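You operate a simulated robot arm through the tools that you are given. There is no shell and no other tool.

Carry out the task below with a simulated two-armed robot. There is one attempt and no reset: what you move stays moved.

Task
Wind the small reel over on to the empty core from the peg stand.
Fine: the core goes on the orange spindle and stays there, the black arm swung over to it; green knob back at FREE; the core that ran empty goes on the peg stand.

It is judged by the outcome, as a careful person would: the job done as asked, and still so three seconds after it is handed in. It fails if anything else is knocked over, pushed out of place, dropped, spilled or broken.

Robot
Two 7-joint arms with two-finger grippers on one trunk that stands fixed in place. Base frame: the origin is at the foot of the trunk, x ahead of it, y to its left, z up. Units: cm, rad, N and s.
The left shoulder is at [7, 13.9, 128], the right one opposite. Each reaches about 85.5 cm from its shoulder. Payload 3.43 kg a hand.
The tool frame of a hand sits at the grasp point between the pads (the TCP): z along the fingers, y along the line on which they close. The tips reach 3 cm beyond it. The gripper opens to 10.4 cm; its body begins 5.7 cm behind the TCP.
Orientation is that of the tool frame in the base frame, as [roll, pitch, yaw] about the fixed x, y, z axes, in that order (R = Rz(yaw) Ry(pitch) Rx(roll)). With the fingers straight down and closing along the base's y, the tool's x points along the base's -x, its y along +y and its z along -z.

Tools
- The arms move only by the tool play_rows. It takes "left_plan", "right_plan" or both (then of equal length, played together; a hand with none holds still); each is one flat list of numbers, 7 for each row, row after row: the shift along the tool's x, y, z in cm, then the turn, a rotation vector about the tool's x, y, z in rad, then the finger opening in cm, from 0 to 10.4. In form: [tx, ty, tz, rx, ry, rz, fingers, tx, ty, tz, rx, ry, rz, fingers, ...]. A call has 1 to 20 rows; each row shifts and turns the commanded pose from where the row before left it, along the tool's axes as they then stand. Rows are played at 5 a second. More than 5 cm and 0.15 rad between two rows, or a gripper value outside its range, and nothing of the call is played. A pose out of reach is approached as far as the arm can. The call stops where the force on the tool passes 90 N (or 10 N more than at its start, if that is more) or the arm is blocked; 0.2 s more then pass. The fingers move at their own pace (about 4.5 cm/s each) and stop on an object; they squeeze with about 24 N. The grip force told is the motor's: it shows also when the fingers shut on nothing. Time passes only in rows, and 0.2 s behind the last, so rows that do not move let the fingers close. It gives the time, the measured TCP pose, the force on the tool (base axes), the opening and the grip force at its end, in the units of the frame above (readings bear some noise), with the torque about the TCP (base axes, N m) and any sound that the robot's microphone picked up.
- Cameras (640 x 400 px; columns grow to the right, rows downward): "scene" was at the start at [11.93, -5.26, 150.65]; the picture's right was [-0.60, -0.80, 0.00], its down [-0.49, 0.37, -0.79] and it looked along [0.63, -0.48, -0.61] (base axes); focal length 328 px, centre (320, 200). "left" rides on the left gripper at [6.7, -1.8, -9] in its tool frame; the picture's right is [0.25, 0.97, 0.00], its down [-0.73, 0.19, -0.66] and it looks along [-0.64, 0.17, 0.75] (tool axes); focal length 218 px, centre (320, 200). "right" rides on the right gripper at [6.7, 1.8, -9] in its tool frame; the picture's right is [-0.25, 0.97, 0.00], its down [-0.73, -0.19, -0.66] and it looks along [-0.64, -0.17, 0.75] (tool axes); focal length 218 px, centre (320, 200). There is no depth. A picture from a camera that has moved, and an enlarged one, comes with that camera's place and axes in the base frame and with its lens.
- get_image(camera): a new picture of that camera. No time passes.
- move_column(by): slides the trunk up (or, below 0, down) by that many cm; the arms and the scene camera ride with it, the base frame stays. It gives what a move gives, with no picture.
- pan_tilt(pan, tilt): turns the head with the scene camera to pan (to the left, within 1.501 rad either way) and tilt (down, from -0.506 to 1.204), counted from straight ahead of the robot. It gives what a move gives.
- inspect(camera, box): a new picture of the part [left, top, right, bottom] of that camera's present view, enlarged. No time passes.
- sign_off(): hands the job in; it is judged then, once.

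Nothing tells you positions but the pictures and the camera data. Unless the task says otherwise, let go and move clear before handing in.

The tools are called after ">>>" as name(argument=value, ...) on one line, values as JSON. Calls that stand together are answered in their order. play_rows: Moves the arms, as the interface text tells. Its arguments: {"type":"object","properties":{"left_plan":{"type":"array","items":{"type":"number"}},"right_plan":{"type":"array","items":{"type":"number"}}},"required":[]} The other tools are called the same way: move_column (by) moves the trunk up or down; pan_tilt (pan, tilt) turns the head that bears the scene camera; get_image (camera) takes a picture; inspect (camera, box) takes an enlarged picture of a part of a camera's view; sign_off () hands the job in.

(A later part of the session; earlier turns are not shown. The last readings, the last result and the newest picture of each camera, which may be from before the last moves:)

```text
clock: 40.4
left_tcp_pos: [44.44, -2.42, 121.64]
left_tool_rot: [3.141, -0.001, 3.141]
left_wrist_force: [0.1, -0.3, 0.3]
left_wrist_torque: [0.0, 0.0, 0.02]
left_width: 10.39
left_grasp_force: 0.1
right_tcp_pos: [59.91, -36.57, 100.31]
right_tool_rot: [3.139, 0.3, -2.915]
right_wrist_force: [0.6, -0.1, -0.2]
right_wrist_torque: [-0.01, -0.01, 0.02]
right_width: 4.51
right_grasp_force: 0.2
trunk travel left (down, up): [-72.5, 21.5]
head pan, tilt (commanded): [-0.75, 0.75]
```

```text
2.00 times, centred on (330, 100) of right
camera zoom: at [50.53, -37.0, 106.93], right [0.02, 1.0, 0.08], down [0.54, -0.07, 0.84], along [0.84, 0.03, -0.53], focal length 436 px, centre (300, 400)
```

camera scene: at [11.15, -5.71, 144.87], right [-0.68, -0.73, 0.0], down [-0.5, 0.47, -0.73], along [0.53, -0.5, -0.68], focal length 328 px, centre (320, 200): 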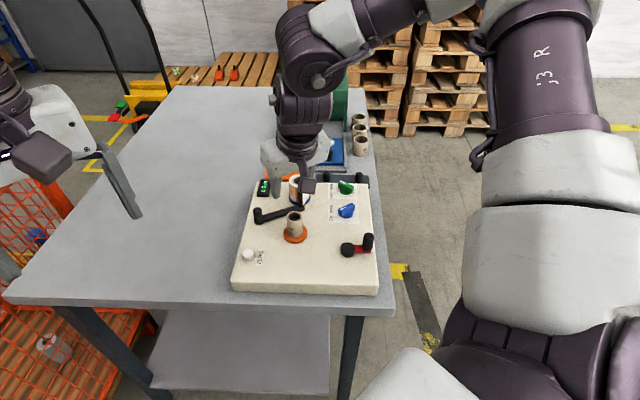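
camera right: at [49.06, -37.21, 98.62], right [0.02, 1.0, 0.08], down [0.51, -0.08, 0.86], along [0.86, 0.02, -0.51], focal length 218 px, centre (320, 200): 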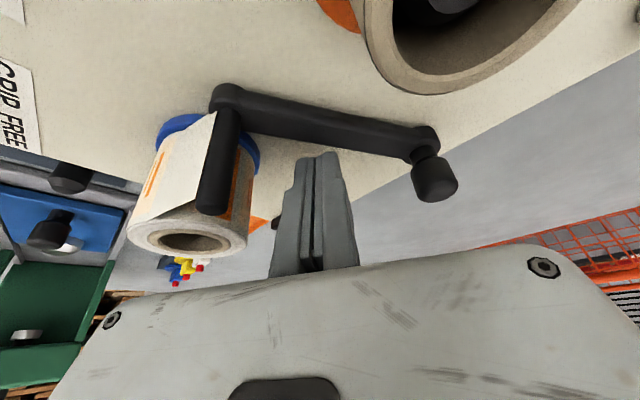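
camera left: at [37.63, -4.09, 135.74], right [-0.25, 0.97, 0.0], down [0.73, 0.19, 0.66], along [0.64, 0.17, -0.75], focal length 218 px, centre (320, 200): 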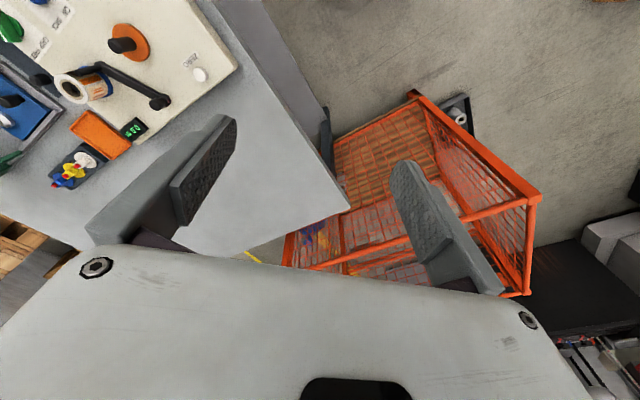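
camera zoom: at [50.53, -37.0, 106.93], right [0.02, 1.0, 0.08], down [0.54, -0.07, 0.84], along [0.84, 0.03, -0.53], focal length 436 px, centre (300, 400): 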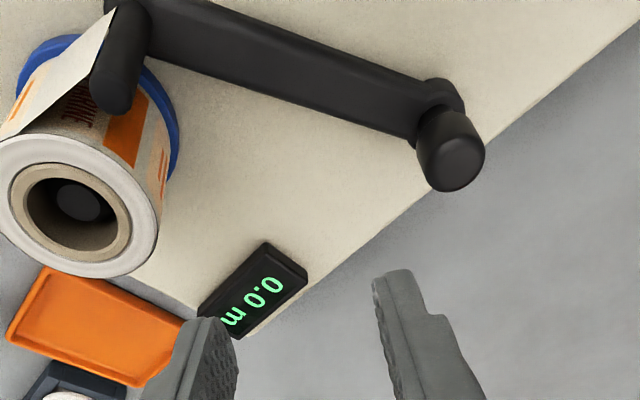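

>>> play_rows(right_plan=[0, 0, 0, -0.0443, 0, -0.1433, 4.5, 0, 0, 0, -0.0443, 0, -0.1433, 4.5, -0.28, 2.73, 1.29, 0, 0, 0, 4.5, -0.28, 2.73, 1.29, 0, 0, 0, 4.5, 0, 0, 0, 0, 0, 0, 4.5])

>>> get_image(camera="right")

>>> inspect(camera="scene", box=[220, 130, 320, 240])

>>> inspect(camera="left", box=[40, 20, 220, 140])

```text
clock: 41.5
left_tcp_pos: [44.43, -2.49, 121.77]
left_tool_rot: [-3.141, -0.001, -3.141]
left_wrist_force: [-1.1, -0.1, 0.6]
left_wrist_torque: [0.04, 0.01, -0.01]
left_width: 10.4
left_grasp_force: 0.1
right_tcp_pos: [58.04, -31.47, 98.08]
right_tool_rot: [3.138, 0.299, -2.614]
right_wrist_force: [0.2, -0.4, -0.2]
right_wrist_torque: [0.0, -0.01, -0.02]
right_width: 4.5
right_grasp_force: 0.1
trunk travel left (down, up): [-72.5, 21.5]
head pan, tilt (commanded): [-0.75, 0.75]
```

```text
taken
camera right: at [49.43, -34.51, 104.68], right [-0.28, 0.96, 0.08], down [0.53, 0.09, 0.84], along [0.8, 0.28, -0.53], focal length 218 px, centre (320, 200)
```

right: 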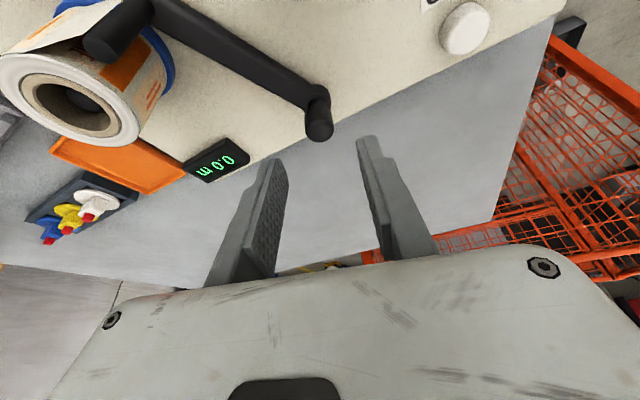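

```text
3.64 times, centred on (270, 185) of scene
camera zoom: at [11.11, -5.77, 144.87], right [-0.68, -0.73, 0.0], down [-0.5, 0.47, -0.73], along [0.53, -0.5, -0.68], focal length 1194 px, centre (502, 254)
```

zoom: 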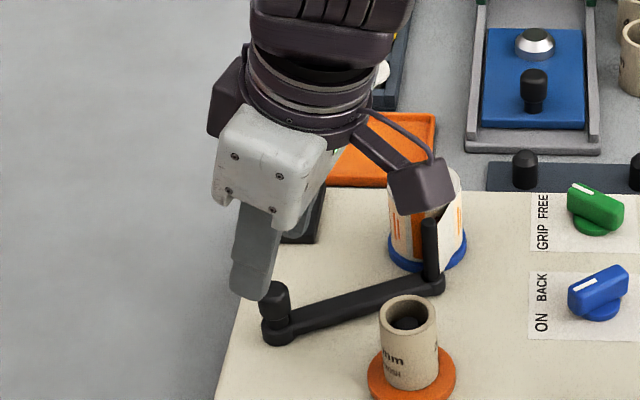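

```text
3.33 times, centred on (130, 80) of left
camera zoom: at [37.63, -4.15, 130.74], right [-0.25, 0.97, 0.0], down [0.73, 0.19, 0.66], along [0.64, 0.17, -0.75], focal length 728 px, centre (953, 600)
```

zoom: 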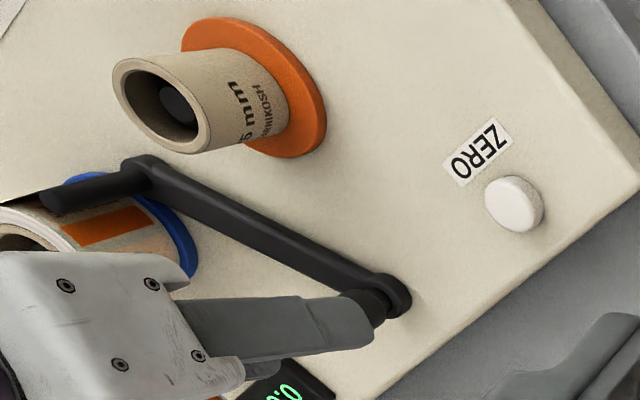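

>>> inspect(camera="right", box=[240, 60, 400, 180])

```text
3.33 times, centred on (320, 120) of right
camera zoom: at [49.43, -34.51, 104.68], right [-0.28, 0.96, 0.08], down [0.53, 0.09, 0.84], along [0.8, 0.28, -0.53], focal length 728 px, centre (320, 467)
```

zoom: 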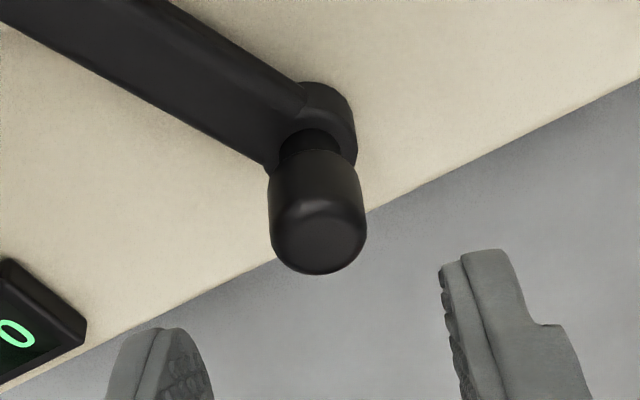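

>>> play_rows(right_plan=[0.5, 0.084, 2.0, 0, 0, 0, 4.5, 0.5, 0.084, 1.9, 0, 0, 0, 4.5, 0, 0, 0, 0, 0, 0, 4.5])

>>> get_image(camera="right")

>>> inspect(camera="left", box=[70, 50, 190, 130])

```text
clock: 42.4
left_tcp_pos: [44.39, -2.42, 121.84]
left_tool_rot: [3.141, -0.001, 3.141]
left_wrist_force: [0.9, 0.0, 0.0]
left_wrist_torque: [-0.01, 0.0, -0.02]
left_width: 10.4
left_grasp_force: 0.1
right_tcp_pos: [58.48, -31.04, 94.02]
right_tool_rot: [3.141, 0.3, -2.614]
right_wrist_force: [0.4, 1.4, 0.4]
right_wrist_torque: [-0.02, -0.01, -0.03]
right_width: 4.5
right_grasp_force: 0.0
trunk travel left (down, up): [-72.5, 21.5]
head pan, tilt (commanded): [-0.75, 0.75]
```

```text
taken
camera right: at [49.6, -34.0, 100.66], right [-0.28, 0.96, 0.08], down [0.53, 0.09, 0.84], along [0.8, 0.28, -0.53], focal length 218 px, centre (320, 200)
```

right: 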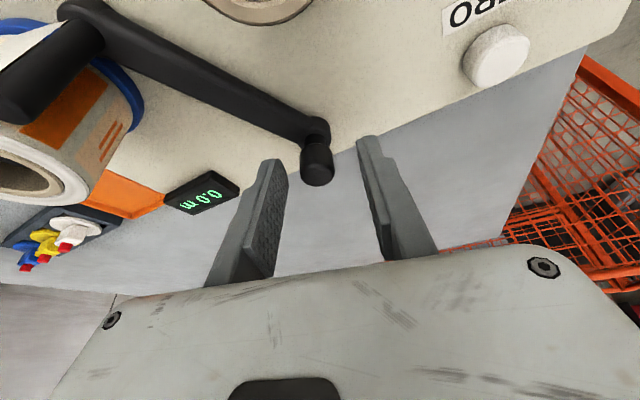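

```text
5.00 times, centred on (130, 90) of left
camera zoom: at [37.57, -4.06, 130.76], right [-0.25, 0.97, 0.0], down [0.73, 0.19, 0.66], along [0.64, 0.17, -0.75], focal length 1091 px, centre (1270, 750)
```

zoom: 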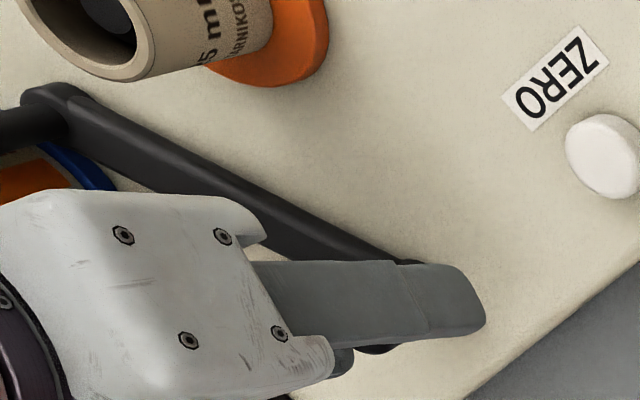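

>>> play_rows(right_plan=[0.33, 0, -0.1, 0, 0, 0, 4.0, 0, 0, 0, 0, 0, 0, 2.5, 0, 0, 0, 0, 0, 0, 1, 0, 0, 0, 0, 0, 0, 1, 0, 0, 0, 0, 0, 0, 1])

>>> inspect(camera="right", box=[240, 90, 400, 230])

```text
clock: 43.5
left_tcp_pos: [44.49, -2.4, 121.7]
left_tool_rot: [3.139, 0.0, 3.141]
left_wrist_force: [0.2, -0.5, 0.1]
left_wrist_torque: [0.0, -0.01, -0.03]
left_width: 10.39
left_grasp_force: 0.0
right_tcp_pos: [58.21, -31.24, 94.22]
right_tool_rot: [3.14, 0.299, -2.614]
right_wrist_force: [0.7, -4.2, 0.8]
right_wrist_torque: [-0.17, 0.09, 0.02]
right_width: 1.89
right_grasp_force: 45.2
trunk travel left (down, up): [-72.5, 21.5]
head pan, tilt (commanded): [-0.75, 0.75]
```

```text
2.86 times, centred on (320, 160) of right
camera zoom: at [49.34, -34.33, 100.69], right [-0.28, 0.96, 0.08], down [0.53, 0.09, 0.84], along [0.8, 0.27, -0.53], focal length 624 px, centre (320, 314)
```

zoom: 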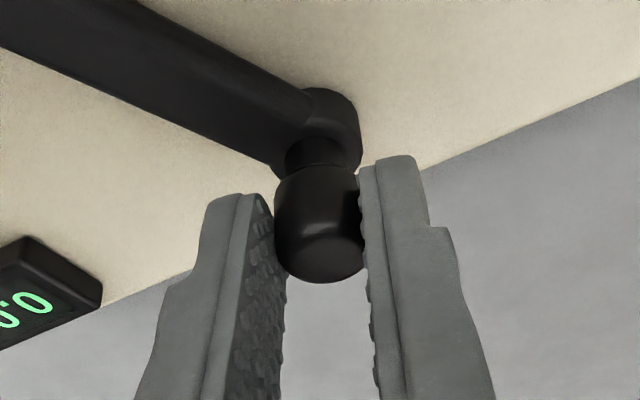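

I've got hold of the knob. I'll try a gentle lift of about half a centimetre and watch the force.

>>> play_rows(right_plan=[-0.09, -0.1, -0.287, 0, 0, 0, 1, -0.09, 0, -0.287, 0, 0, 0, 1, 0, 0, 0, 0, 0, 0, 1])

>>> inspect(camera="right", box=[240, 90, 400, 230])

```text
clock: 44.4
left_tcp_pos: [44.85, -2.47, 121.55]
left_tool_rot: [-3.141, -0.003, 3.141]
left_wrist_force: [0.3, 0.9, -0.1]
left_wrist_torque: [-0.02, 0.02, 0.03]
left_width: 10.38
left_grasp_force: 0.0
right_tcp_pos: [58.16, -31.48, 94.38]
right_tool_rot: [3.134, 0.292, -2.616]
right_wrist_force: [0.2, 8.2, -32.0]
right_wrist_torque: [-0.03, 0.33, -0.05]
right_width: 1.87
right_grasp_force: 45.2
trunk travel left (down, up): [-72.5, 21.5]
head pan, tilt (commanded): [-0.75, 0.75]
```

```text
2.86 times, centred on (320, 160) of right
camera zoom: at [49.53, -34.42, 100.96], right [-0.28, 0.96, 0.08], down [0.54, 0.09, 0.84], along [0.79, 0.28, -0.54], focal length 624 px, centre (320, 314)
```

zoom: 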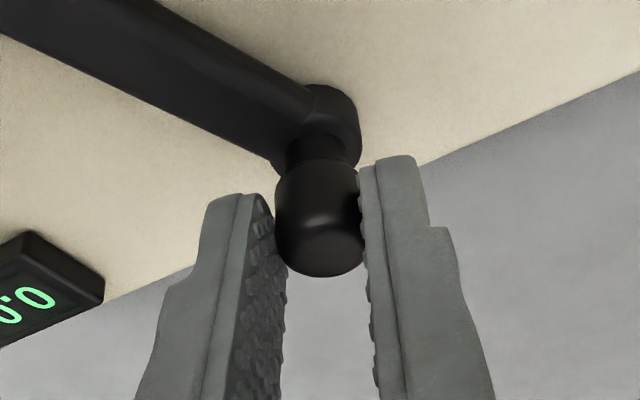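

>>> play_rows(right_plan=[0.17, 0.1, 0.54, 0, 0, 0, 1, 0, 0, 0, 0, 0, 0, 1])

>>> play_rows(right_plan=[0, 0, 0, 0.0296, 0, 0.0955, 1, 0, 0, 0, 0, 0, 0, 1])

>>> inspect(camera="right", box=[240, 90, 400, 230])

```text
clock: 45.0
left_tcp_pos: [44.49, -2.54, 121.73]
left_tool_rot: [3.141, 0.001, 3.142]
left_wrist_force: [0.9, -0.5, 0.9]
left_wrist_torque: [0.02, -0.02, -0.02]
left_width: 10.42
left_grasp_force: 0.0
right_tcp_pos: [58.13, -31.41, 94.32]
right_tool_rot: [3.141, 0.303, -2.613]
right_wrist_force: [1.9, -3.1, -0.4]
right_wrist_torque: [-0.25, 0.53, 0.14]
right_width: 1.9
right_grasp_force: 45.1
trunk travel left (down, up): [-72.5, 21.5]
head pan, tilt (commanded): [-0.75, 0.75]
```

```text
clock: 45.5
left_tcp_pos: [44.43, -2.32, 121.75]
left_tool_rot: [3.141, 0.001, 3.14]
left_wrist_force: [-0.5, -0.7, 0.2]
left_wrist_torque: [-0.01, -0.01, 0.0]
left_width: 10.42
left_grasp_force: 0.0
right_tcp_pos: [58.02, -31.24, 94.25]
right_tool_rot: [3.141, 0.306, -2.715]
right_wrist_force: [5.8, -5.1, 12.4]
right_wrist_torque: [0.05, -0.54, 0.36]
right_width: 1.89
right_grasp_force: 44.9
trunk travel left (down, up): [-72.5, 21.5]
head pan, tilt (commanded): [-0.75, 0.75]
```

```text
2.86 times, centred on (320, 160) of right
camera zoom: at [49.02, -33.42, 100.85], right [-0.18, 0.98, 0.08], down [0.53, 0.03, 0.85], along [0.83, 0.19, -0.53], focal length 624 px, centre (320, 314)
```

zoom: 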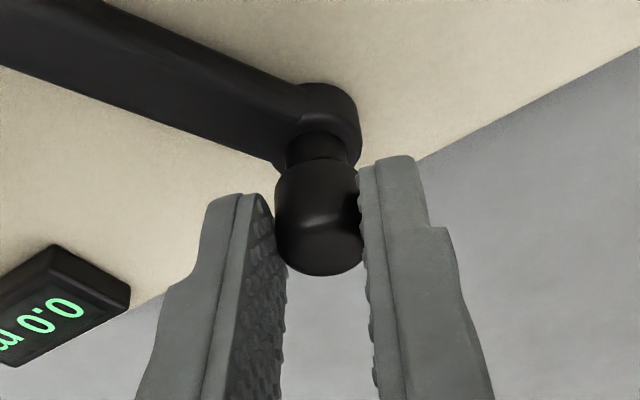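

>>> play_rows(right_plan=[0.18, 0.2, -0.16, 0, 0, 0, 1, 0.21, 0.2, -0.16, 0, 0, 0, 1, 0, 0, 0, 0, 0, 0, 1])

>>> inspect(camera="scene", box=[230, 150, 330, 250])

```text
clock: 46.4
left_tcp_pos: [44.83, -2.31, 121.59]
left_tool_rot: [3.141, -0.003, -3.142]
left_wrist_force: [-1.0, -0.8, -0.5]
left_wrist_torque: [0.0, 0.01, -0.04]
left_width: 10.4
left_grasp_force: 0.1
right_tcp_pos: [57.92, -31.31, 94.36]
right_tool_rot: [-3.14, 0.305, -2.716]
right_wrist_force: [28.8, -8.3, 13.3]
right_wrist_torque: [0.13, -1.0, 0.08]
right_width: 1.87
right_grasp_force: 44.9
trunk travel left (down, up): [-72.5, 21.5]
head pan, tilt (commanded): [-0.75, 0.75]
```

```text
4.00 times, centred on (280, 200) of scene
camera zoom: at [11.58, -5.75, 144.84], right [-0.68, -0.73, 0.0], down [-0.5, 0.47, -0.73], along [0.53, -0.5, -0.68], focal length 1314 px, centre (480, 200)
```

zoom: 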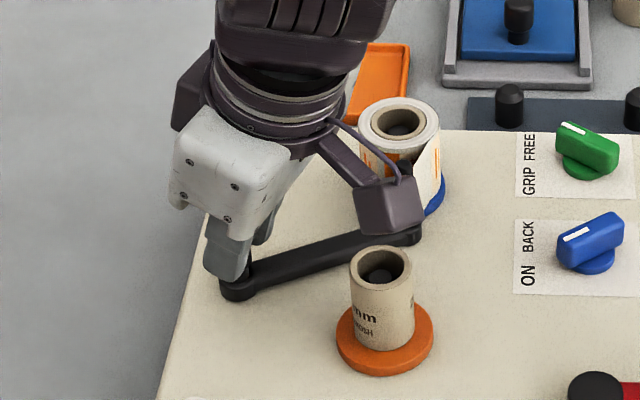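

The knob end is rigid sideways too, so it is a real pivot. I'll release that load and try turning the knob the other way (anticlockwise), watching the torque and listening.

>>> play_rows(right_plan=[-0.39, -0.4, 0.2, 0, 0, 0, 1, 0, 0, 0, 0, 0, 0, 1])

>>> play_rows(right_plan=[0, 0, 0, -0.0414, 0, -0.1338, 1, 0, 0, 0, -0.0414, 0, -0.1338, 1, 0, 0, 0, -0.0414, 0, -0.1338, 1, 0, 0, 0, 0, 0, 0, 1])

>>> inspect(camera="right", box=[220, 70, 420, 230])

```text
clock: 47.0
left_tcp_pos: [44.36, -2.17, 121.82]
left_tool_rot: [3.14, 0.0, 3.14]
left_wrist_force: [0.1, -0.7, -0.3]
left_wrist_torque: [0.0, 0.0, -0.02]
left_width: 10.38
left_grasp_force: 0.2
right_tcp_pos: [57.94, -31.26, 94.31]
right_tool_rot: [-3.14, 0.302, -2.711]
right_wrist_force: [15.1, -0.3, 18.2]
right_wrist_torque: [0.36, -1.12, -0.12]
right_width: 1.87
right_grasp_force: 44.9
trunk travel left (down, up): [-72.5, 21.5]
head pan, tilt (commanded): [-0.75, 0.75]
```

```text
clock: 48.0
left_tcp_pos: [44.27, -2.53, 121.83]
left_tool_rot: [3.142, 0.002, -3.141]
left_wrist_force: [-1.0, 0.6, -0.6]
left_wrist_torque: [0.0, 0.0, 0.02]
left_width: 10.38
left_grasp_force: 0.0
right_tcp_pos: [57.93, -31.78, 94.29]
right_tool_rot: [-3.138, 0.301, -2.295]
right_wrist_force: [11.2, -20.4, 26.0]
right_wrist_torque: [-0.67, -0.05, -0.47]
right_width: 1.84
right_grasp_force: 44.7
trunk travel left (down, up): [-72.5, 21.5]
head pan, tilt (commanded): [-0.75, 0.75]
```

```text
2.50 times, centred on (320, 150) of right
camera zoom: at [50.55, -37.35, 100.83], right [-0.56, 0.82, 0.07], down [0.47, 0.25, 0.84], along [0.68, 0.51, -0.53], focal length 546 px, centre (320, 325)
```

zoom: 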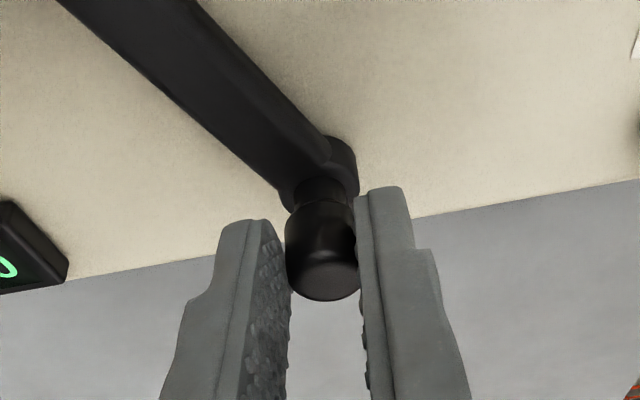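

>>> play_rows(right_plan=[0, 0, 0, 0, 0, 0, 3, 0, 0, 0, 0, 0, 0, 4.5, 0, 0, 0, 0, 0, 0, 4.5, -0.59, 0, -1.91, 0, 0, 0, 4.5, -0.886, 0, -2.866, 0, 0, 0, 4.5, 0, 0, 0, 0, 0, 0, 4.5])

>>> inspect(camera="right", box=[240, 20, 400, 140])

>>> get_image(camera="right")

>>> inspect(camera="left", box=[50, 40, 190, 130])

```text
clock: 49.4
left_tcp_pos: [44.58, -2.45, 121.77]
left_tool_rot: [3.141, 0.001, -3.14]
left_wrist_force: [1.2, -0.8, 0.2]
left_wrist_torque: [0.0, 0.02, -0.01]
left_width: 10.39
left_grasp_force: 0.1
right_tcp_pos: [58.0, -31.54, 99.21]
right_tool_rot: [3.139, 0.3, -2.294]
right_wrist_force: [0.8, 0.3, -0.5]
right_wrist_torque: [0.02, 0.0, -0.01]
right_width: 4.49
right_grasp_force: 0.0
trunk travel left (down, up): [-72.5, 21.5]
head pan, tilt (commanded): [-0.75, 0.75]
```

```text
3.33 times, centred on (320, 80) of right
camera zoom: at [50.67, -37.2, 105.88], right [-0.57, 0.82, 0.08], down [0.48, 0.25, 0.84], along [0.67, 0.51, -0.53], focal length 728 px, centre (320, 600)
```

zoom: 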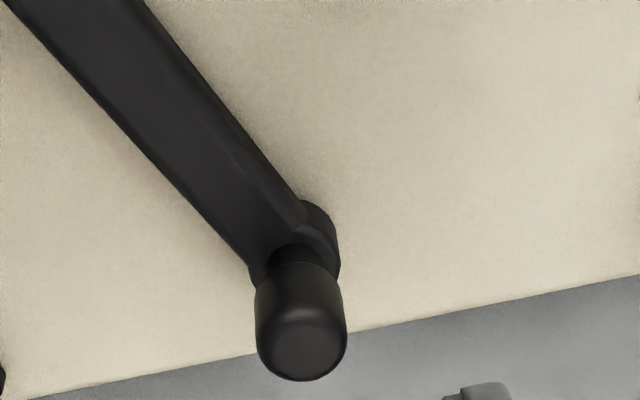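

```text
taken
camera right: at [50.67, -37.2, 105.88], right [-0.57, 0.82, 0.08], down [0.48, 0.25, 0.84], along [0.67, 0.51, -0.53], focal length 218 px, centre (320, 200)
```

right: 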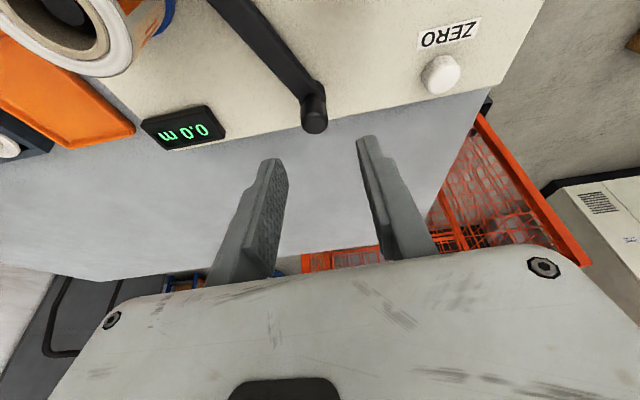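

```text
4.44 times, centred on (120, 85) of left
camera zoom: at [37.71, -4.12, 130.72], right [-0.25, 0.97, 0.0], down [0.73, 0.19, 0.66], along [0.64, 0.17, -0.75], focal length 970 px, centre (1209, 711)
```

zoom: 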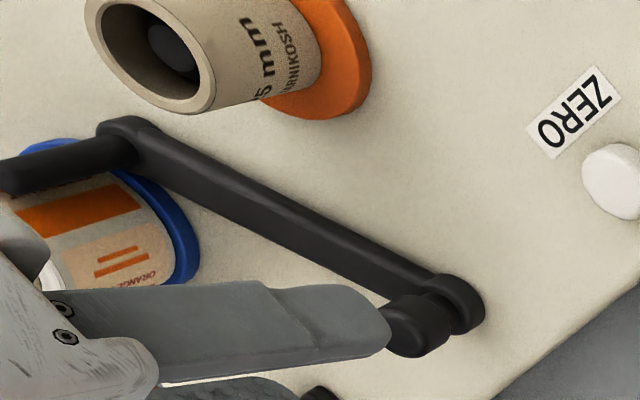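

>>> play_rows(right_plan=[0.6, 0, 2.0, 0, 0, 0, 0, 0.1, 0, 0.3, 0, 0, 0, 0, 0, 0, 0, 0, 0, 0, 0, 0, 0, 0, 0, 0, 0, 0])

>>> play_rows(right_plan=[0.1, 0, 0.3, 0, 0, 0, 0, 0.06, 0, 0.2, 0, 0, 0, 0, 0, 0, 0, 0, 0, 0, 0])

>>> inspect(camera="left", box=[90, 60, 170, 120])

>>> inspect(camera="right", box=[240, 60, 400, 180])

```text
clock: 50.4
left_tcp_pos: [44.55, -2.44, 121.77]
left_tool_rot: [-3.141, 0.0, 3.141]
left_wrist_force: [-0.6, -0.5, -0.4]
left_wrist_torque: [0.01, 0.0, -0.02]
left_width: 10.39
left_grasp_force: 0.1
right_tcp_pos: [57.85, -31.51, 97.0]
right_tool_rot: [3.139, 0.304, -2.294]
right_wrist_force: [-0.7, 0.3, -0.4]
right_wrist_torque: [0.04, 0.03, 0.0]
right_width: 0.0
right_grasp_force: 23.9
trunk travel left (down, up): [-72.5, 21.5]
head pan, tilt (commanded): [-0.75, 0.75]
```

```text
clock: 51.1
left_tcp_pos: [44.38, -2.38, 121.67]
left_tool_rot: [3.142, 0.0, -3.141]
left_wrist_force: [0.0, 1.3, -0.6]
left_wrist_torque: [0.01, 0.02, 0.03]
left_width: 10.4
left_grasp_force: 0.0
right_tcp_pos: [57.85, -31.29, 96.68]
right_tool_rot: [3.14, 0.302, -2.294]
right_wrist_force: [-0.1, -0.7, -0.9]
right_wrist_torque: [0.01, -0.02, -0.02]
right_width: 0.0
right_grasp_force: 24.6
trunk travel left (down, up): [-72.5, 21.5]
head pan, tilt (commanded): [-0.75, 0.75]
```

```text
6.67 times, centred on (130, 90) of left
camera zoom: at [37.62, -4.08, 130.75], right [-0.25, 0.97, 0.0], down [0.73, 0.19, 0.66], along [0.64, 0.17, -0.75], focal length 1455 px, centre (1587, 933)
```

zoom: 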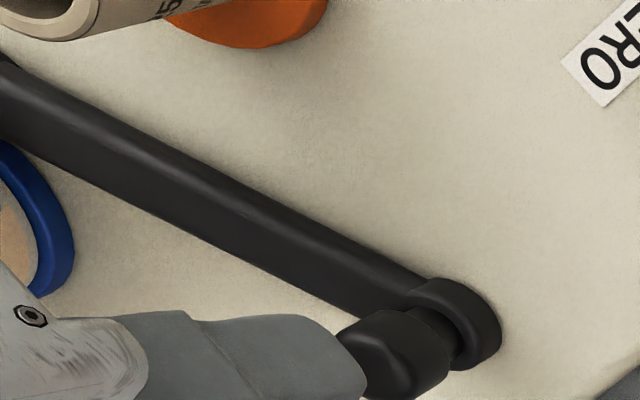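

```text
3.33 times, centred on (320, 120) of right
camera zoom: at [50.59, -36.93, 103.09], right [-0.57, 0.82, 0.08], down [0.48, 0.25, 0.84], along [0.67, 0.51, -0.53], focal length 728 px, centre (320, 467)
```

zoom: 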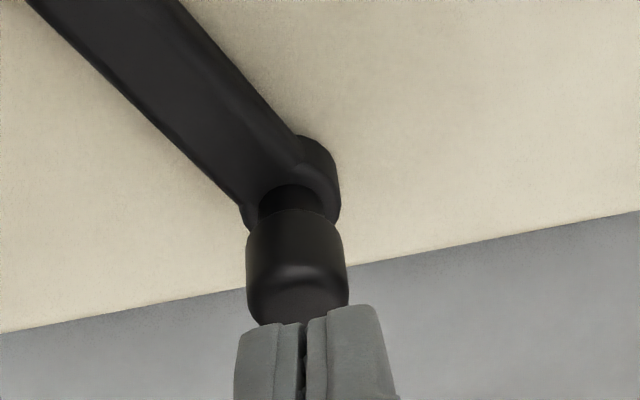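

>>> play_rows(right_plan=[0.07, 0, 0.2, 0, 0, 0, 0, 0.07, 0, 0.2, 0, 0, 0, 0, 0, 0, 0, 0, 0, 0, 0])

>>> play_rows(right_plan=[0.07, 0, 0.2, 0, 0, 0, 0, 0, 0, 0, 0, 0, 0, 0])

>>> play_rows(right_plan=[0.07, 0, 0.2, 0, 0, 0, 0, 0, 0, 0, 0, 0, 0, 0])

>>> inspect(camera="right", box=[240, 60, 400, 180])

```text
clock: 52.0
left_tcp_pos: [44.35, -2.4, 121.79]
left_tool_rot: [3.141, -0.001, -3.142]
left_wrist_force: [-0.1, 0.3, 0.0]
left_wrist_torque: [0.01, 0.04, 0.01]
left_width: 10.39
left_grasp_force: 0.1
right_tcp_pos: [57.85, -31.31, 96.07]
right_tool_rot: [3.14, 0.301, -2.294]
right_wrist_force: [0.7, 0.7, 0.1]
right_wrist_torque: [0.06, 0.0, 0.01]
right_width: 0.01
right_grasp_force: 23.9
trunk travel left (down, up): [-72.5, 21.5]
head pan, tilt (commanded): [-0.75, 0.75]
```

```text
clock: 52.5
left_tcp_pos: [44.27, -2.34, 121.76]
left_tool_rot: [3.141, 0.0, 3.141]
left_wrist_force: [-0.5, -0.1, 0.5]
left_wrist_torque: [0.01, 0.02, 0.05]
left_width: 10.41
left_grasp_force: 0.1
right_tcp_pos: [57.94, -31.46, 95.91]
right_tool_rot: [3.139, 0.299, -2.293]
right_wrist_force: [-0.4, -0.3, -0.3]
right_wrist_torque: [0.02, 0.0, -0.02]
right_width: 0.0
right_grasp_force: 24.3
trunk travel left (down, up): [-72.5, 21.5]
head pan, tilt (commanded): [-0.75, 0.75]
```

```text
clock: 53.1
left_tcp_pos: [44.26, -2.42, 121.85]
left_tool_rot: [-3.141, 0.0, -3.142]
left_wrist_force: [-0.2, 0.4, 0.2]
left_wrist_torque: [-0.03, 0.0, 0.0]
left_width: 10.39
left_grasp_force: 0.1
right_tcp_pos: [57.97, -31.36, 95.56]
right_tool_rot: [3.14, 0.3, -2.293]
right_wrist_force: [-0.5, -0.2, -0.3]
right_wrist_torque: [-0.03, 0.0, -0.01]
right_width: 0.03
right_grasp_force: 24.4
trunk travel left (down, up): [-72.5, 21.5]
head pan, tilt (commanded): [-0.75, 0.75]
```

```text
3.33 times, centred on (320, 120) of right
camera zoom: at [50.52, -36.99, 102.1], right [-0.57, 0.82, 0.08], down [0.48, 0.25, 0.84], along [0.67, 0.51, -0.53], focal length 728 px, centre (320, 467)
```

zoom: 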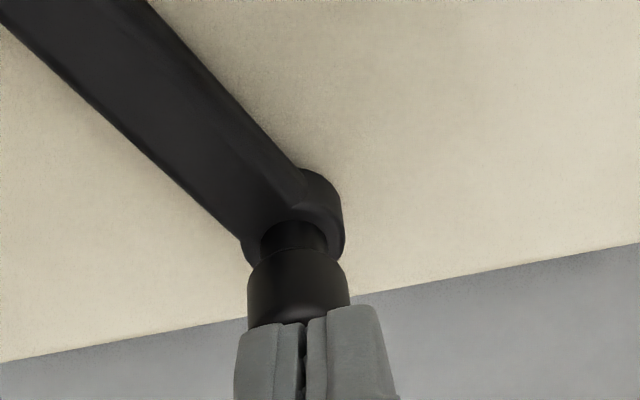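

>>> play_rows(right_plan=[0.07, 0, 0.2, 0, 0, 0, 0, 0, 0, 0, 0, 0, 0, 0])

>>> inspect(camera="left", box=[90, 60, 170, 120])

>>> inspect(camera="scene", box=[240, 180, 290, 230])

```text
clock: 53.8
left_tcp_pos: [44.35, -2.28, 121.71]
left_tool_rot: [3.141, 0.0, 3.141]
left_wrist_force: [0.8, 0.4, -0.1]
left_wrist_torque: [0.01, 0.01, -0.03]
left_width: 10.39
left_grasp_force: 0.0
right_tcp_pos: [57.83, -31.52, 95.31]
right_tool_rot: [3.137, 0.299, -2.294]
right_wrist_force: [0.6, -0.8, 0.1]
right_wrist_torque: [0.01, 0.0, 0.01]
right_width: 0.03
right_grasp_force: 23.7
trunk travel left (down, up): [-72.5, 21.5]
head pan, tilt (commanded): [-0.75, 0.75]
```

```text
6.67 times, centred on (130, 90) of left
camera zoom: at [37.63, -4.08, 130.75], right [-0.25, 0.97, 0.0], down [0.73, 0.19, 0.66], along [0.64, 0.17, -0.75], focal length 1455 px, centre (1587, 933)
```

zoom: 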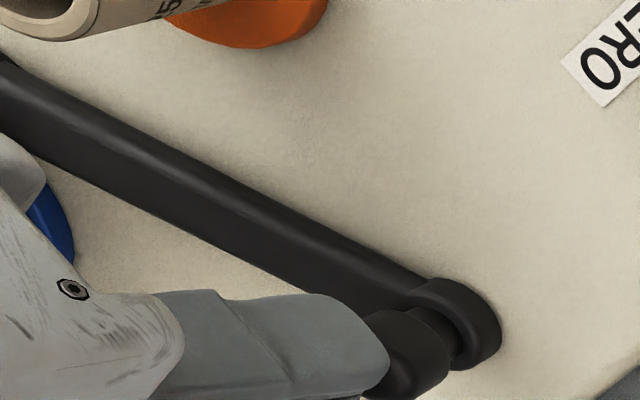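

```text
8.00 times, centred on (265, 205) of scene
camera zoom: at [11.1, -5.68, 144.87], right [-0.68, -0.73, 0.0], down [-0.5, 0.47, -0.73], along [0.53, -0.5, -0.68], focal length 2628 px, centre (760, 160)
```

zoom: 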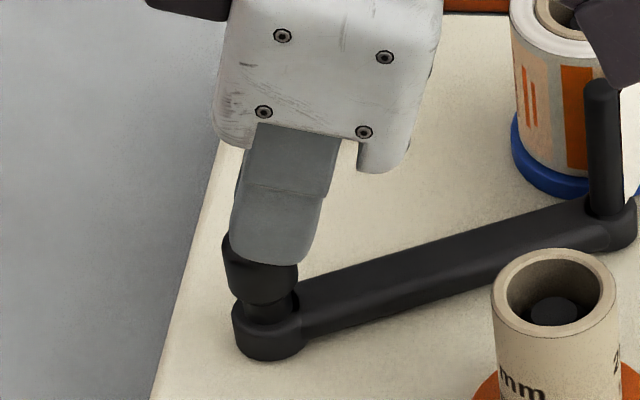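

Neither lifting, pressing nor turning shows any release, so the arm may be interlocked with the switches. The green knob has to go to GRIP for winding anyway, so I'll move over there now.

>>> play_rows(right_plan=[-1.03, 0, -3.34, 0, 0, 0, 0, -1.03, 0, -3.34, 0, 0, 0, 0, 0, 0, 0, 0.0399, 0, 0.129, 2, 0, 0, 0, 0.0399, 0, 0.129, 4, 0, 0, 0, 0.0399, 0, 0.129, 4.5, 0, 0, 0, 0.0399, 0, 0.129, 4.5, 0, 0, 0, 0.0399, 0, 0.129, 4.5, 1.49, -3.63, -0.233, 0, 0, 0, 4.5, 1.49, -3.63, -0.233, 0, 0, 0, 4.5, 1.49, -3.63, -0.233, 0, 0, 0, 4.5, 1.49, -3.63, -0.233, 0, 0, 0, 4.5, 1.49, -3.63, -0.233, 0, 0, 0, 4.5, 1.49, -3.63, -0.233, 0, 0, 0, 4.5, 0, 0, 0, 0, 0, 0, 4.5])

>>> get_image(camera="right")

>>> get_image(camera="scene")

```text
clock: 56.8
left_tcp_pos: [44.43, -2.3, 121.71]
left_tool_rot: [3.141, 0.0, -3.141]
left_wrist_force: [-0.8, 0.7, 0.5]
left_wrist_torque: [0.0, 0.03, -0.02]
left_width: 10.39
left_grasp_force: 0.2
right_tcp_pos: [52.66, -54.31, 100.69]
right_tool_rot: [3.14, 0.299, -2.967]
right_wrist_force: [0.8, 1.0, 0.1]
right_wrist_torque: [0.0, 0.0, 0.01]
right_width: 4.53
right_grasp_force: 0.0
trunk travel left (down, up): [-72.5, 21.5]
head pan, tilt (commanded): [-0.75, 0.75]
```

```text
taken
camera right: at [43.41, -54.13, 107.3], right [0.07, 0.99, 0.08], down [0.53, -0.1, 0.84], along [0.85, -0.02, -0.53], focal length 218 px, centre (320, 200)
```

right: 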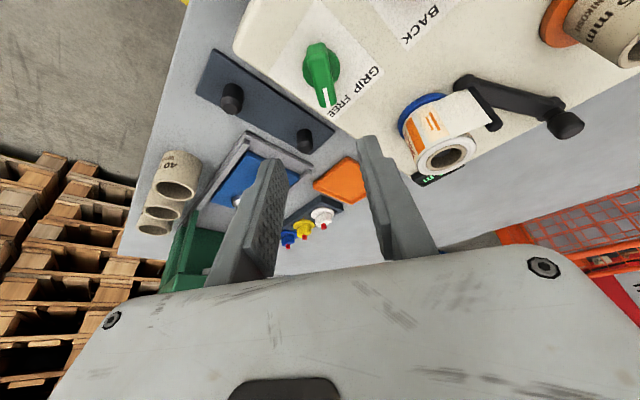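

```text
taken
camera scene: at [11.12, -5.63, 144.88], right [-0.68, -0.73, 0.0], down [-0.5, 0.46, -0.73], along [0.53, -0.5, -0.68], focal length 328 px, centre (320, 200)
```

scene: 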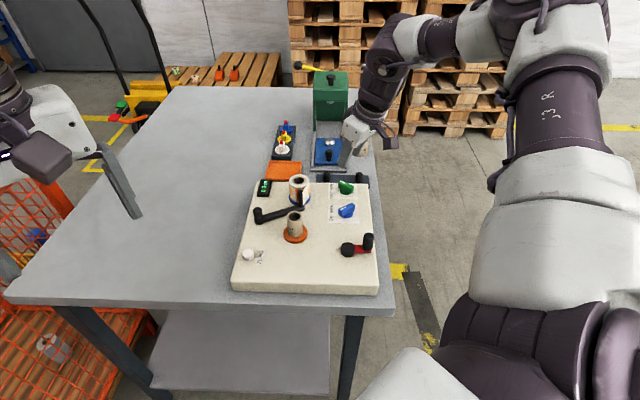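

>>> inspect(camera="right", box=[260, 20, 400, 130])

>>> inspect(camera="scene", box=[310, 170, 380, 230])

```text
3.64 times, centred on (330, 75) of right
camera zoom: at [43.41, -54.13, 107.3], right [0.07, 0.99, 0.08], down [0.53, -0.1, 0.84], along [0.85, -0.02, -0.53], focal length 794 px, centre (284, 654)
```

zoom: 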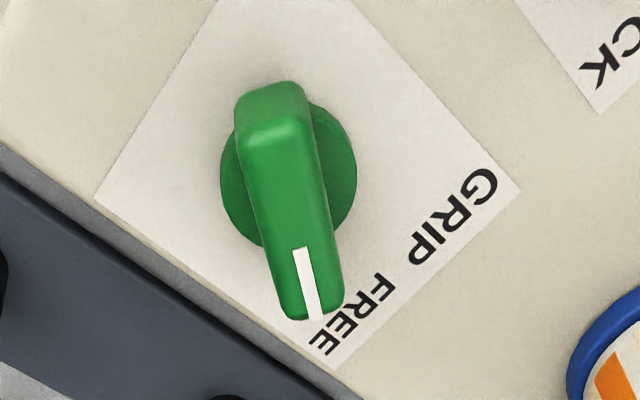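

```text
6.67 times, centred on (345, 200) of scene
camera zoom: at [11.12, -5.63, 144.88], right [-0.68, -0.73, 0.0], down [-0.5, 0.46, -0.73], along [0.53, -0.5, -0.68], focal length 2190 px, centre (153, 200)
```

zoom: 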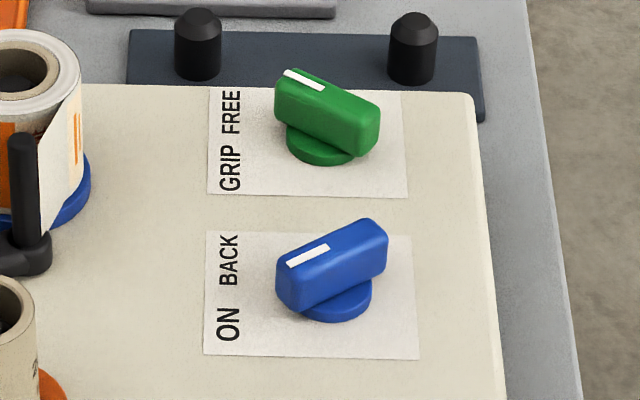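

>>> play_rows(right_plan=[0.87, 0.5, 2.35, 0, 0, 0, 3.6, 0.87, 0.49, 2.35, 0, 0, 0, 3.6, 0, 0, 0, 0, 0, 0, 3.6])

>>> get_image(camera="right")

>>> inspect(camera="scene", box=[310, 160, 380, 220])

```text
clock: 57.5
left_tcp_pos: [44.38, -2.33, 121.85]
left_tool_rot: [3.141, -0.001, -3.141]
left_wrist_force: [0.0, -0.2, 0.7]
left_wrist_torque: [0.01, -0.01, 0.0]
left_width: 10.4
left_grasp_force: 0.3
right_tcp_pos: [52.15, -53.29, 95.49]
right_tool_rot: [3.141, 0.301, -2.969]
right_wrist_force: [-0.6, -0.1, 0.1]
right_wrist_torque: [-0.01, 0.0, -0.03]
right_width: 3.62
right_grasp_force: 0.1
trunk travel left (down, up): [-72.5, 21.5]
head pan, tilt (commanded): [-0.75, 0.75]
```

```text
taken
camera right: at [42.83, -53.1, 102.13], right [0.07, 0.99, 0.08], down [0.53, -0.1, 0.84], along [0.85, -0.02, -0.53], focal length 218 px, centre (320, 200)
```

right: 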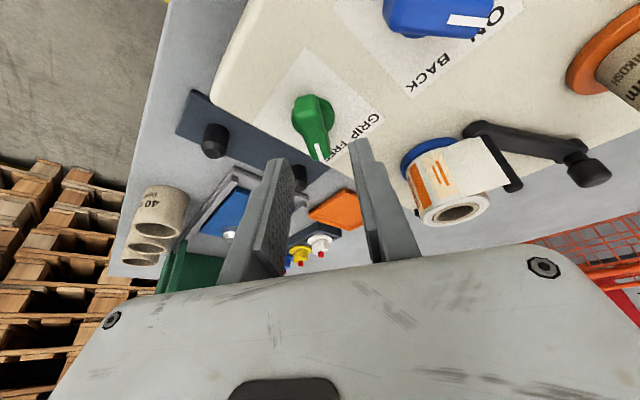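

```text
6.67 times, centred on (345, 190) of scene
camera zoom: at [11.06, -5.65, 144.88], right [-0.68, -0.73, 0.0], down [-0.5, 0.47, -0.73], along [0.53, -0.5, -0.68], focal length 2190 px, centre (153, 267)
```

zoom: 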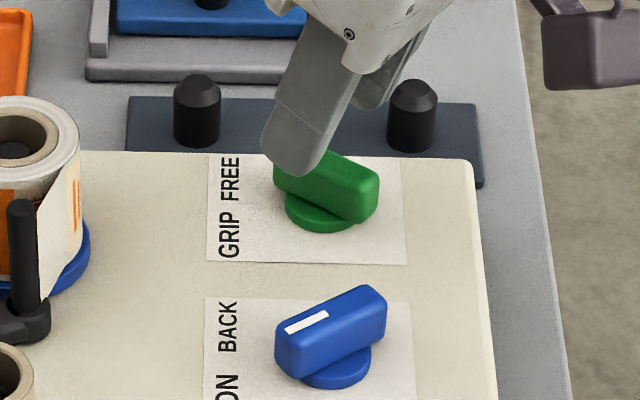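

>>> play_rows(right_plan=[0.41, -0.04, 1.13, 0, 0, 0, 3.6, 0.41, -0.04, 1.13, 0, 0, 0, 3.6, 0, 0, 0, 0, 0, 0, 3.6])

>>> inspect(camera="right", box=[240, 90, 400, 230])

>>> inspect(camera="scene", box=[310, 160, 380, 220])

```text
clock: 58.4
left_tcp_pos: [44.32, -2.42, 121.78]
left_tool_rot: [3.141, 0.0, -3.141]
left_wrist_force: [-1.5, 0.8, 0.7]
left_wrist_torque: [0.0, 0.0, 0.01]
left_width: 10.4
left_grasp_force: 0.0
right_tcp_pos: [52.2, -53.61, 93.38]
right_tool_rot: [3.141, 0.298, -2.969]
right_wrist_force: [-0.1, -0.7, 0.2]
right_wrist_torque: [0.03, 0.0, -0.01]
right_width: 3.59
right_grasp_force: 0.1
trunk travel left (down, up): [-72.5, 21.5]
head pan, tilt (commanded): [-0.75, 0.75]
```

```text
2.86 times, centred on (320, 160) of right
camera zoom: at [42.91, -53.31, 99.89], right [0.07, 0.99, 0.07], down [0.53, -0.1, 0.84], along [0.85, -0.02, -0.53], focal length 624 px, centre (320, 314)
```

zoom: 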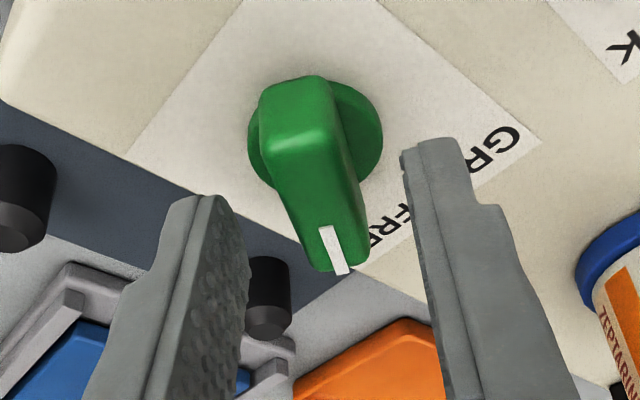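

```text
6.67 times, centred on (345, 190) of scene
camera zoom: at [11.08, -5.68, 144.88], right [-0.68, -0.73, 0.0], down [-0.5, 0.47, -0.73], along [0.53, -0.5, -0.68], focal length 2190 px, centre (153, 267)
```

zoom: 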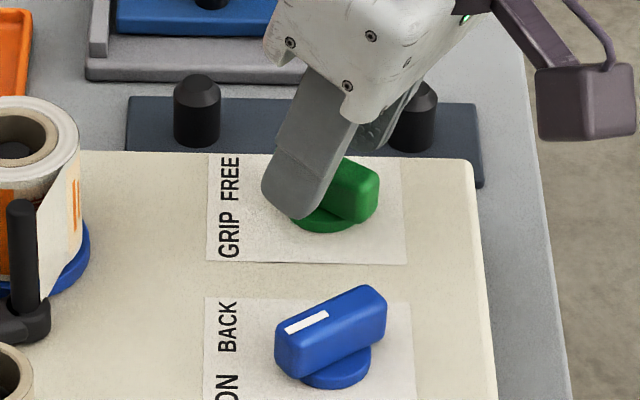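

>>> play_rows(right_plan=[0.29, 0.05, -0.09, 0, 0, 0, 3.6, 0.06, 0, 0.19, 0, 0, 0, 2.4, 0, 0, 0, 0, 0, 0, 0.8, 0, 0, 0, 0, 0, 0, 0.8, 0, 0, 0, 0, 0, 0, 0.8])

>>> inspect(camera="right", box=[240, 90, 400, 230])

```text
clock: 59.5
left_tcp_pos: [44.49, -2.41, 121.82]
left_tool_rot: [3.142, -0.001, -3.141]
left_wrist_force: [0.2, 0.3, 0.5]
left_wrist_torque: [0.03, -0.01, 0.02]
left_width: 10.42
left_grasp_force: 0.0
right_tcp_pos: [51.87, -53.44, 93.33]
right_tool_rot: [3.14, 0.299, -2.967]
right_wrist_force: [-2.2, 4.0, -2.3]
right_wrist_torque: [0.1, -0.06, 0.06]
right_width: 1.46
right_grasp_force: 45.6
trunk travel left (down, up): [-72.5, 21.5]
head pan, tilt (commanded): [-0.75, 0.75]
```

```text
2.86 times, centred on (320, 160) of right
camera zoom: at [42.61, -53.31, 99.79], right [0.07, 0.99, 0.08], down [0.53, -0.1, 0.84], along [0.85, -0.02, -0.53], focal length 624 px, centre (320, 314)
```

zoom: 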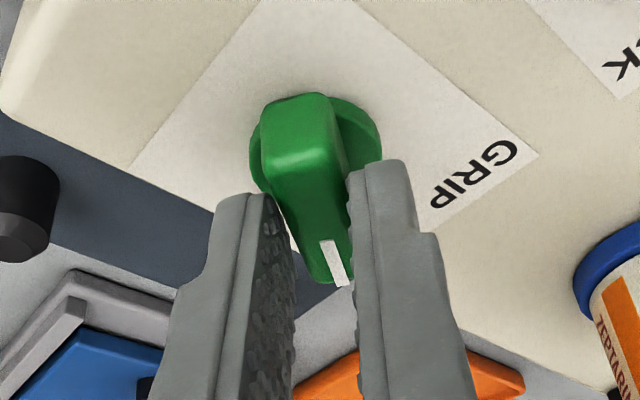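

>>> play_rows(right_plan=[0.008, -0.115, 0, -0.0414, 0, -0.1338, 0.8, 0.008, -0.115, 0, -0.0414, 0, -0.1338, 0.8, 0.008, -0.115, 0, -0.0414, 0, -0.1338, 0.8, 0, 0, 0, 0, 0, 0, 0.8])

>>> inspect(camera="right", box=[240, 90, 400, 230])

```text
clock: 60.5
left_tcp_pos: [44.46, -2.34, 121.78]
left_tool_rot: [-3.141, -0.003, -3.141]
left_wrist_force: [0.5, 0.1, 0.1]
left_wrist_torque: [0.01, 0.01, 0.01]
left_width: 10.38
left_grasp_force: 0.1
right_tcp_pos: [52.13, -53.86, 93.23]
right_tool_rot: [3.138, 0.297, -2.547]
right_wrist_force: [-1.1, 7.9, -9.6]
right_wrist_torque: [0.15, 0.03, 0.09]
right_width: 1.49
right_grasp_force: 45.7
trunk travel left (down, up): [-72.5, 21.5]
head pan, tilt (commanded): [-0.75, 0.75]
```

```text
2.86 times, centred on (320, 160) of right
camera zoom: at [43.49, -57.42, 99.79], right [-0.34, 0.94, 0.08], down [0.53, 0.12, 0.84], along [0.78, 0.33, -0.53], focal length 624 px, centre (320, 314)
```

zoom: 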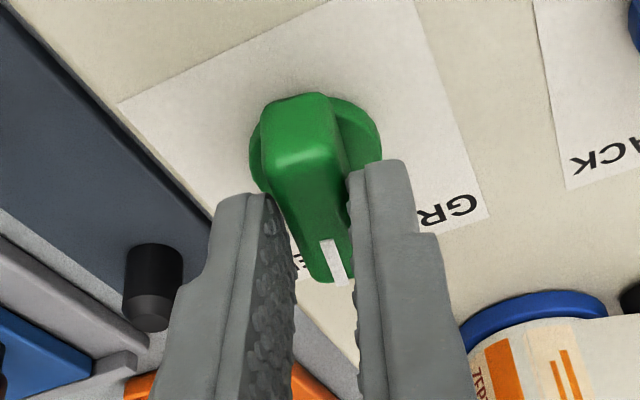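

The knob follows the hand. I'll keep turning toward GRIP.

>>> play_rows(right_plan=[0.02, -0.13, 0.05, -0.0414, 0, -0.1338, 0.8, 0.02, -0.13, 0.05, -0.0414, 0, -0.1338, 0.8, 0.01, -0.115, 0, -0.0414, 0, -0.1338, 0.8, 0.008, -0.115, 0, -0.0414, 0, -0.1338, 0.8, 0, 0, 0, 0, 0, 0, 0.8])

>>> inspect(camera="right", box=[240, 90, 400, 230])

```text
clock: 61.8
left_tcp_pos: [44.32, -2.29, 121.81]
left_tool_rot: [-3.141, 0.0, 3.141]
left_wrist_force: [0.4, 0.5, -0.1]
left_wrist_torque: [0.02, -0.01, 0.03]
left_width: 10.41
left_grasp_force: 0.0
right_tcp_pos: [52.45, -54.08, 93.14]
right_tool_rot: [3.139, 0.301, -1.984]
right_wrist_force: [-6.2, 11.5, -4.4]
right_wrist_torque: [0.06, 0.29, 0.1]
right_width: 1.51
right_grasp_force: 44.7
trunk travel left (down, up): [-72.5, 21.5]
head pan, tilt (commanded): [-0.75, 0.75]
```

```text
2.86 times, centred on (320, 160) of right
camera zoom: at [47.05, -61.65, 99.78], right [-0.79, 0.61, 0.08], down [0.38, 0.38, 0.84], along [0.49, 0.69, -0.53], focal length 624 px, centre (320, 314)
```

zoom: 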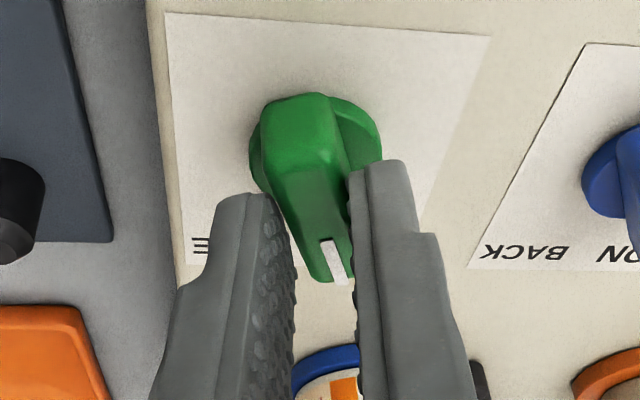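

>>> play_rows(right_plan=[0.02, -0.13, 0, -0.0414, 0, -0.1338, 0.8, 0.02, -0.13, 0, -0.0325, 0, -0.105, 0.8, 0, 0, 0, 0, 0, 0, 0.8, 0, 0, 0, 0, 0, 0, 0.8])

>>> inspect(camera="right", box=[220, 70, 420, 230])

>>> inspect(camera="scene", box=[310, 160, 380, 220])

```text
clock: 62.8
left_tcp_pos: [45.64, -3.03, 121.18]
left_tool_rot: [3.136, -0.012, 3.14]
left_wrist_force: [0.3, 0.5, 0.2]
left_wrist_torque: [-0.03, -0.03, 0.03]
left_width: 10.4
left_grasp_force: 0.2
right_tcp_pos: [52.53, -54.24, 93.26]
right_tool_rot: [-3.135, 0.295, -1.738]
right_wrist_force: [56.1, -16.0, -28.2]
right_wrist_torque: [-0.46, -0.76, -1.06]
right_width: 1.45
right_grasp_force: 45.3
right hand out of reach, approached as far as the arm can: row 2
trunk travel left (down, up): [-72.5, 21.5]
head pan, tilt (commanded): [-0.75, 0.75]
```

```text
2.50 times, centred on (320, 150) of right
camera zoom: at [49.16, -62.71, 99.98], right [-0.91, 0.4, 0.07], down [0.27, 0.47, 0.84], along [0.31, 0.79, -0.54], focal length 546 px, centre (320, 325)
```

zoom: 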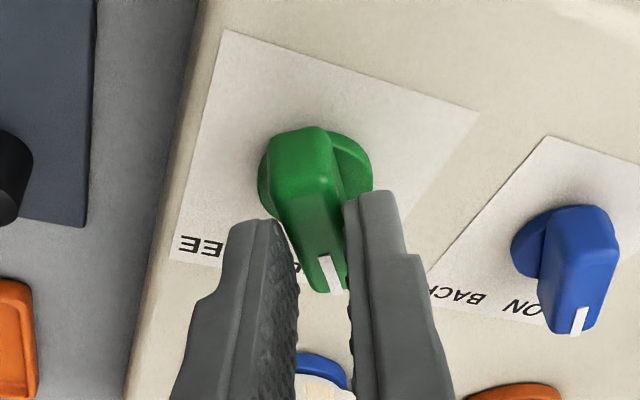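

```text
6.67 times, centred on (345, 190) of scene
camera zoom: at [12.78, -6.41, 144.7], right [-0.68, -0.73, 0.0], down [-0.51, 0.47, -0.72], along [0.53, -0.49, -0.69], focal length 2190 px, centre (153, 267)
```

zoom: 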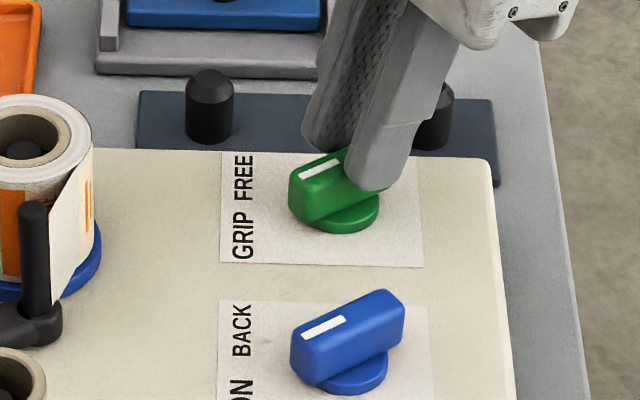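

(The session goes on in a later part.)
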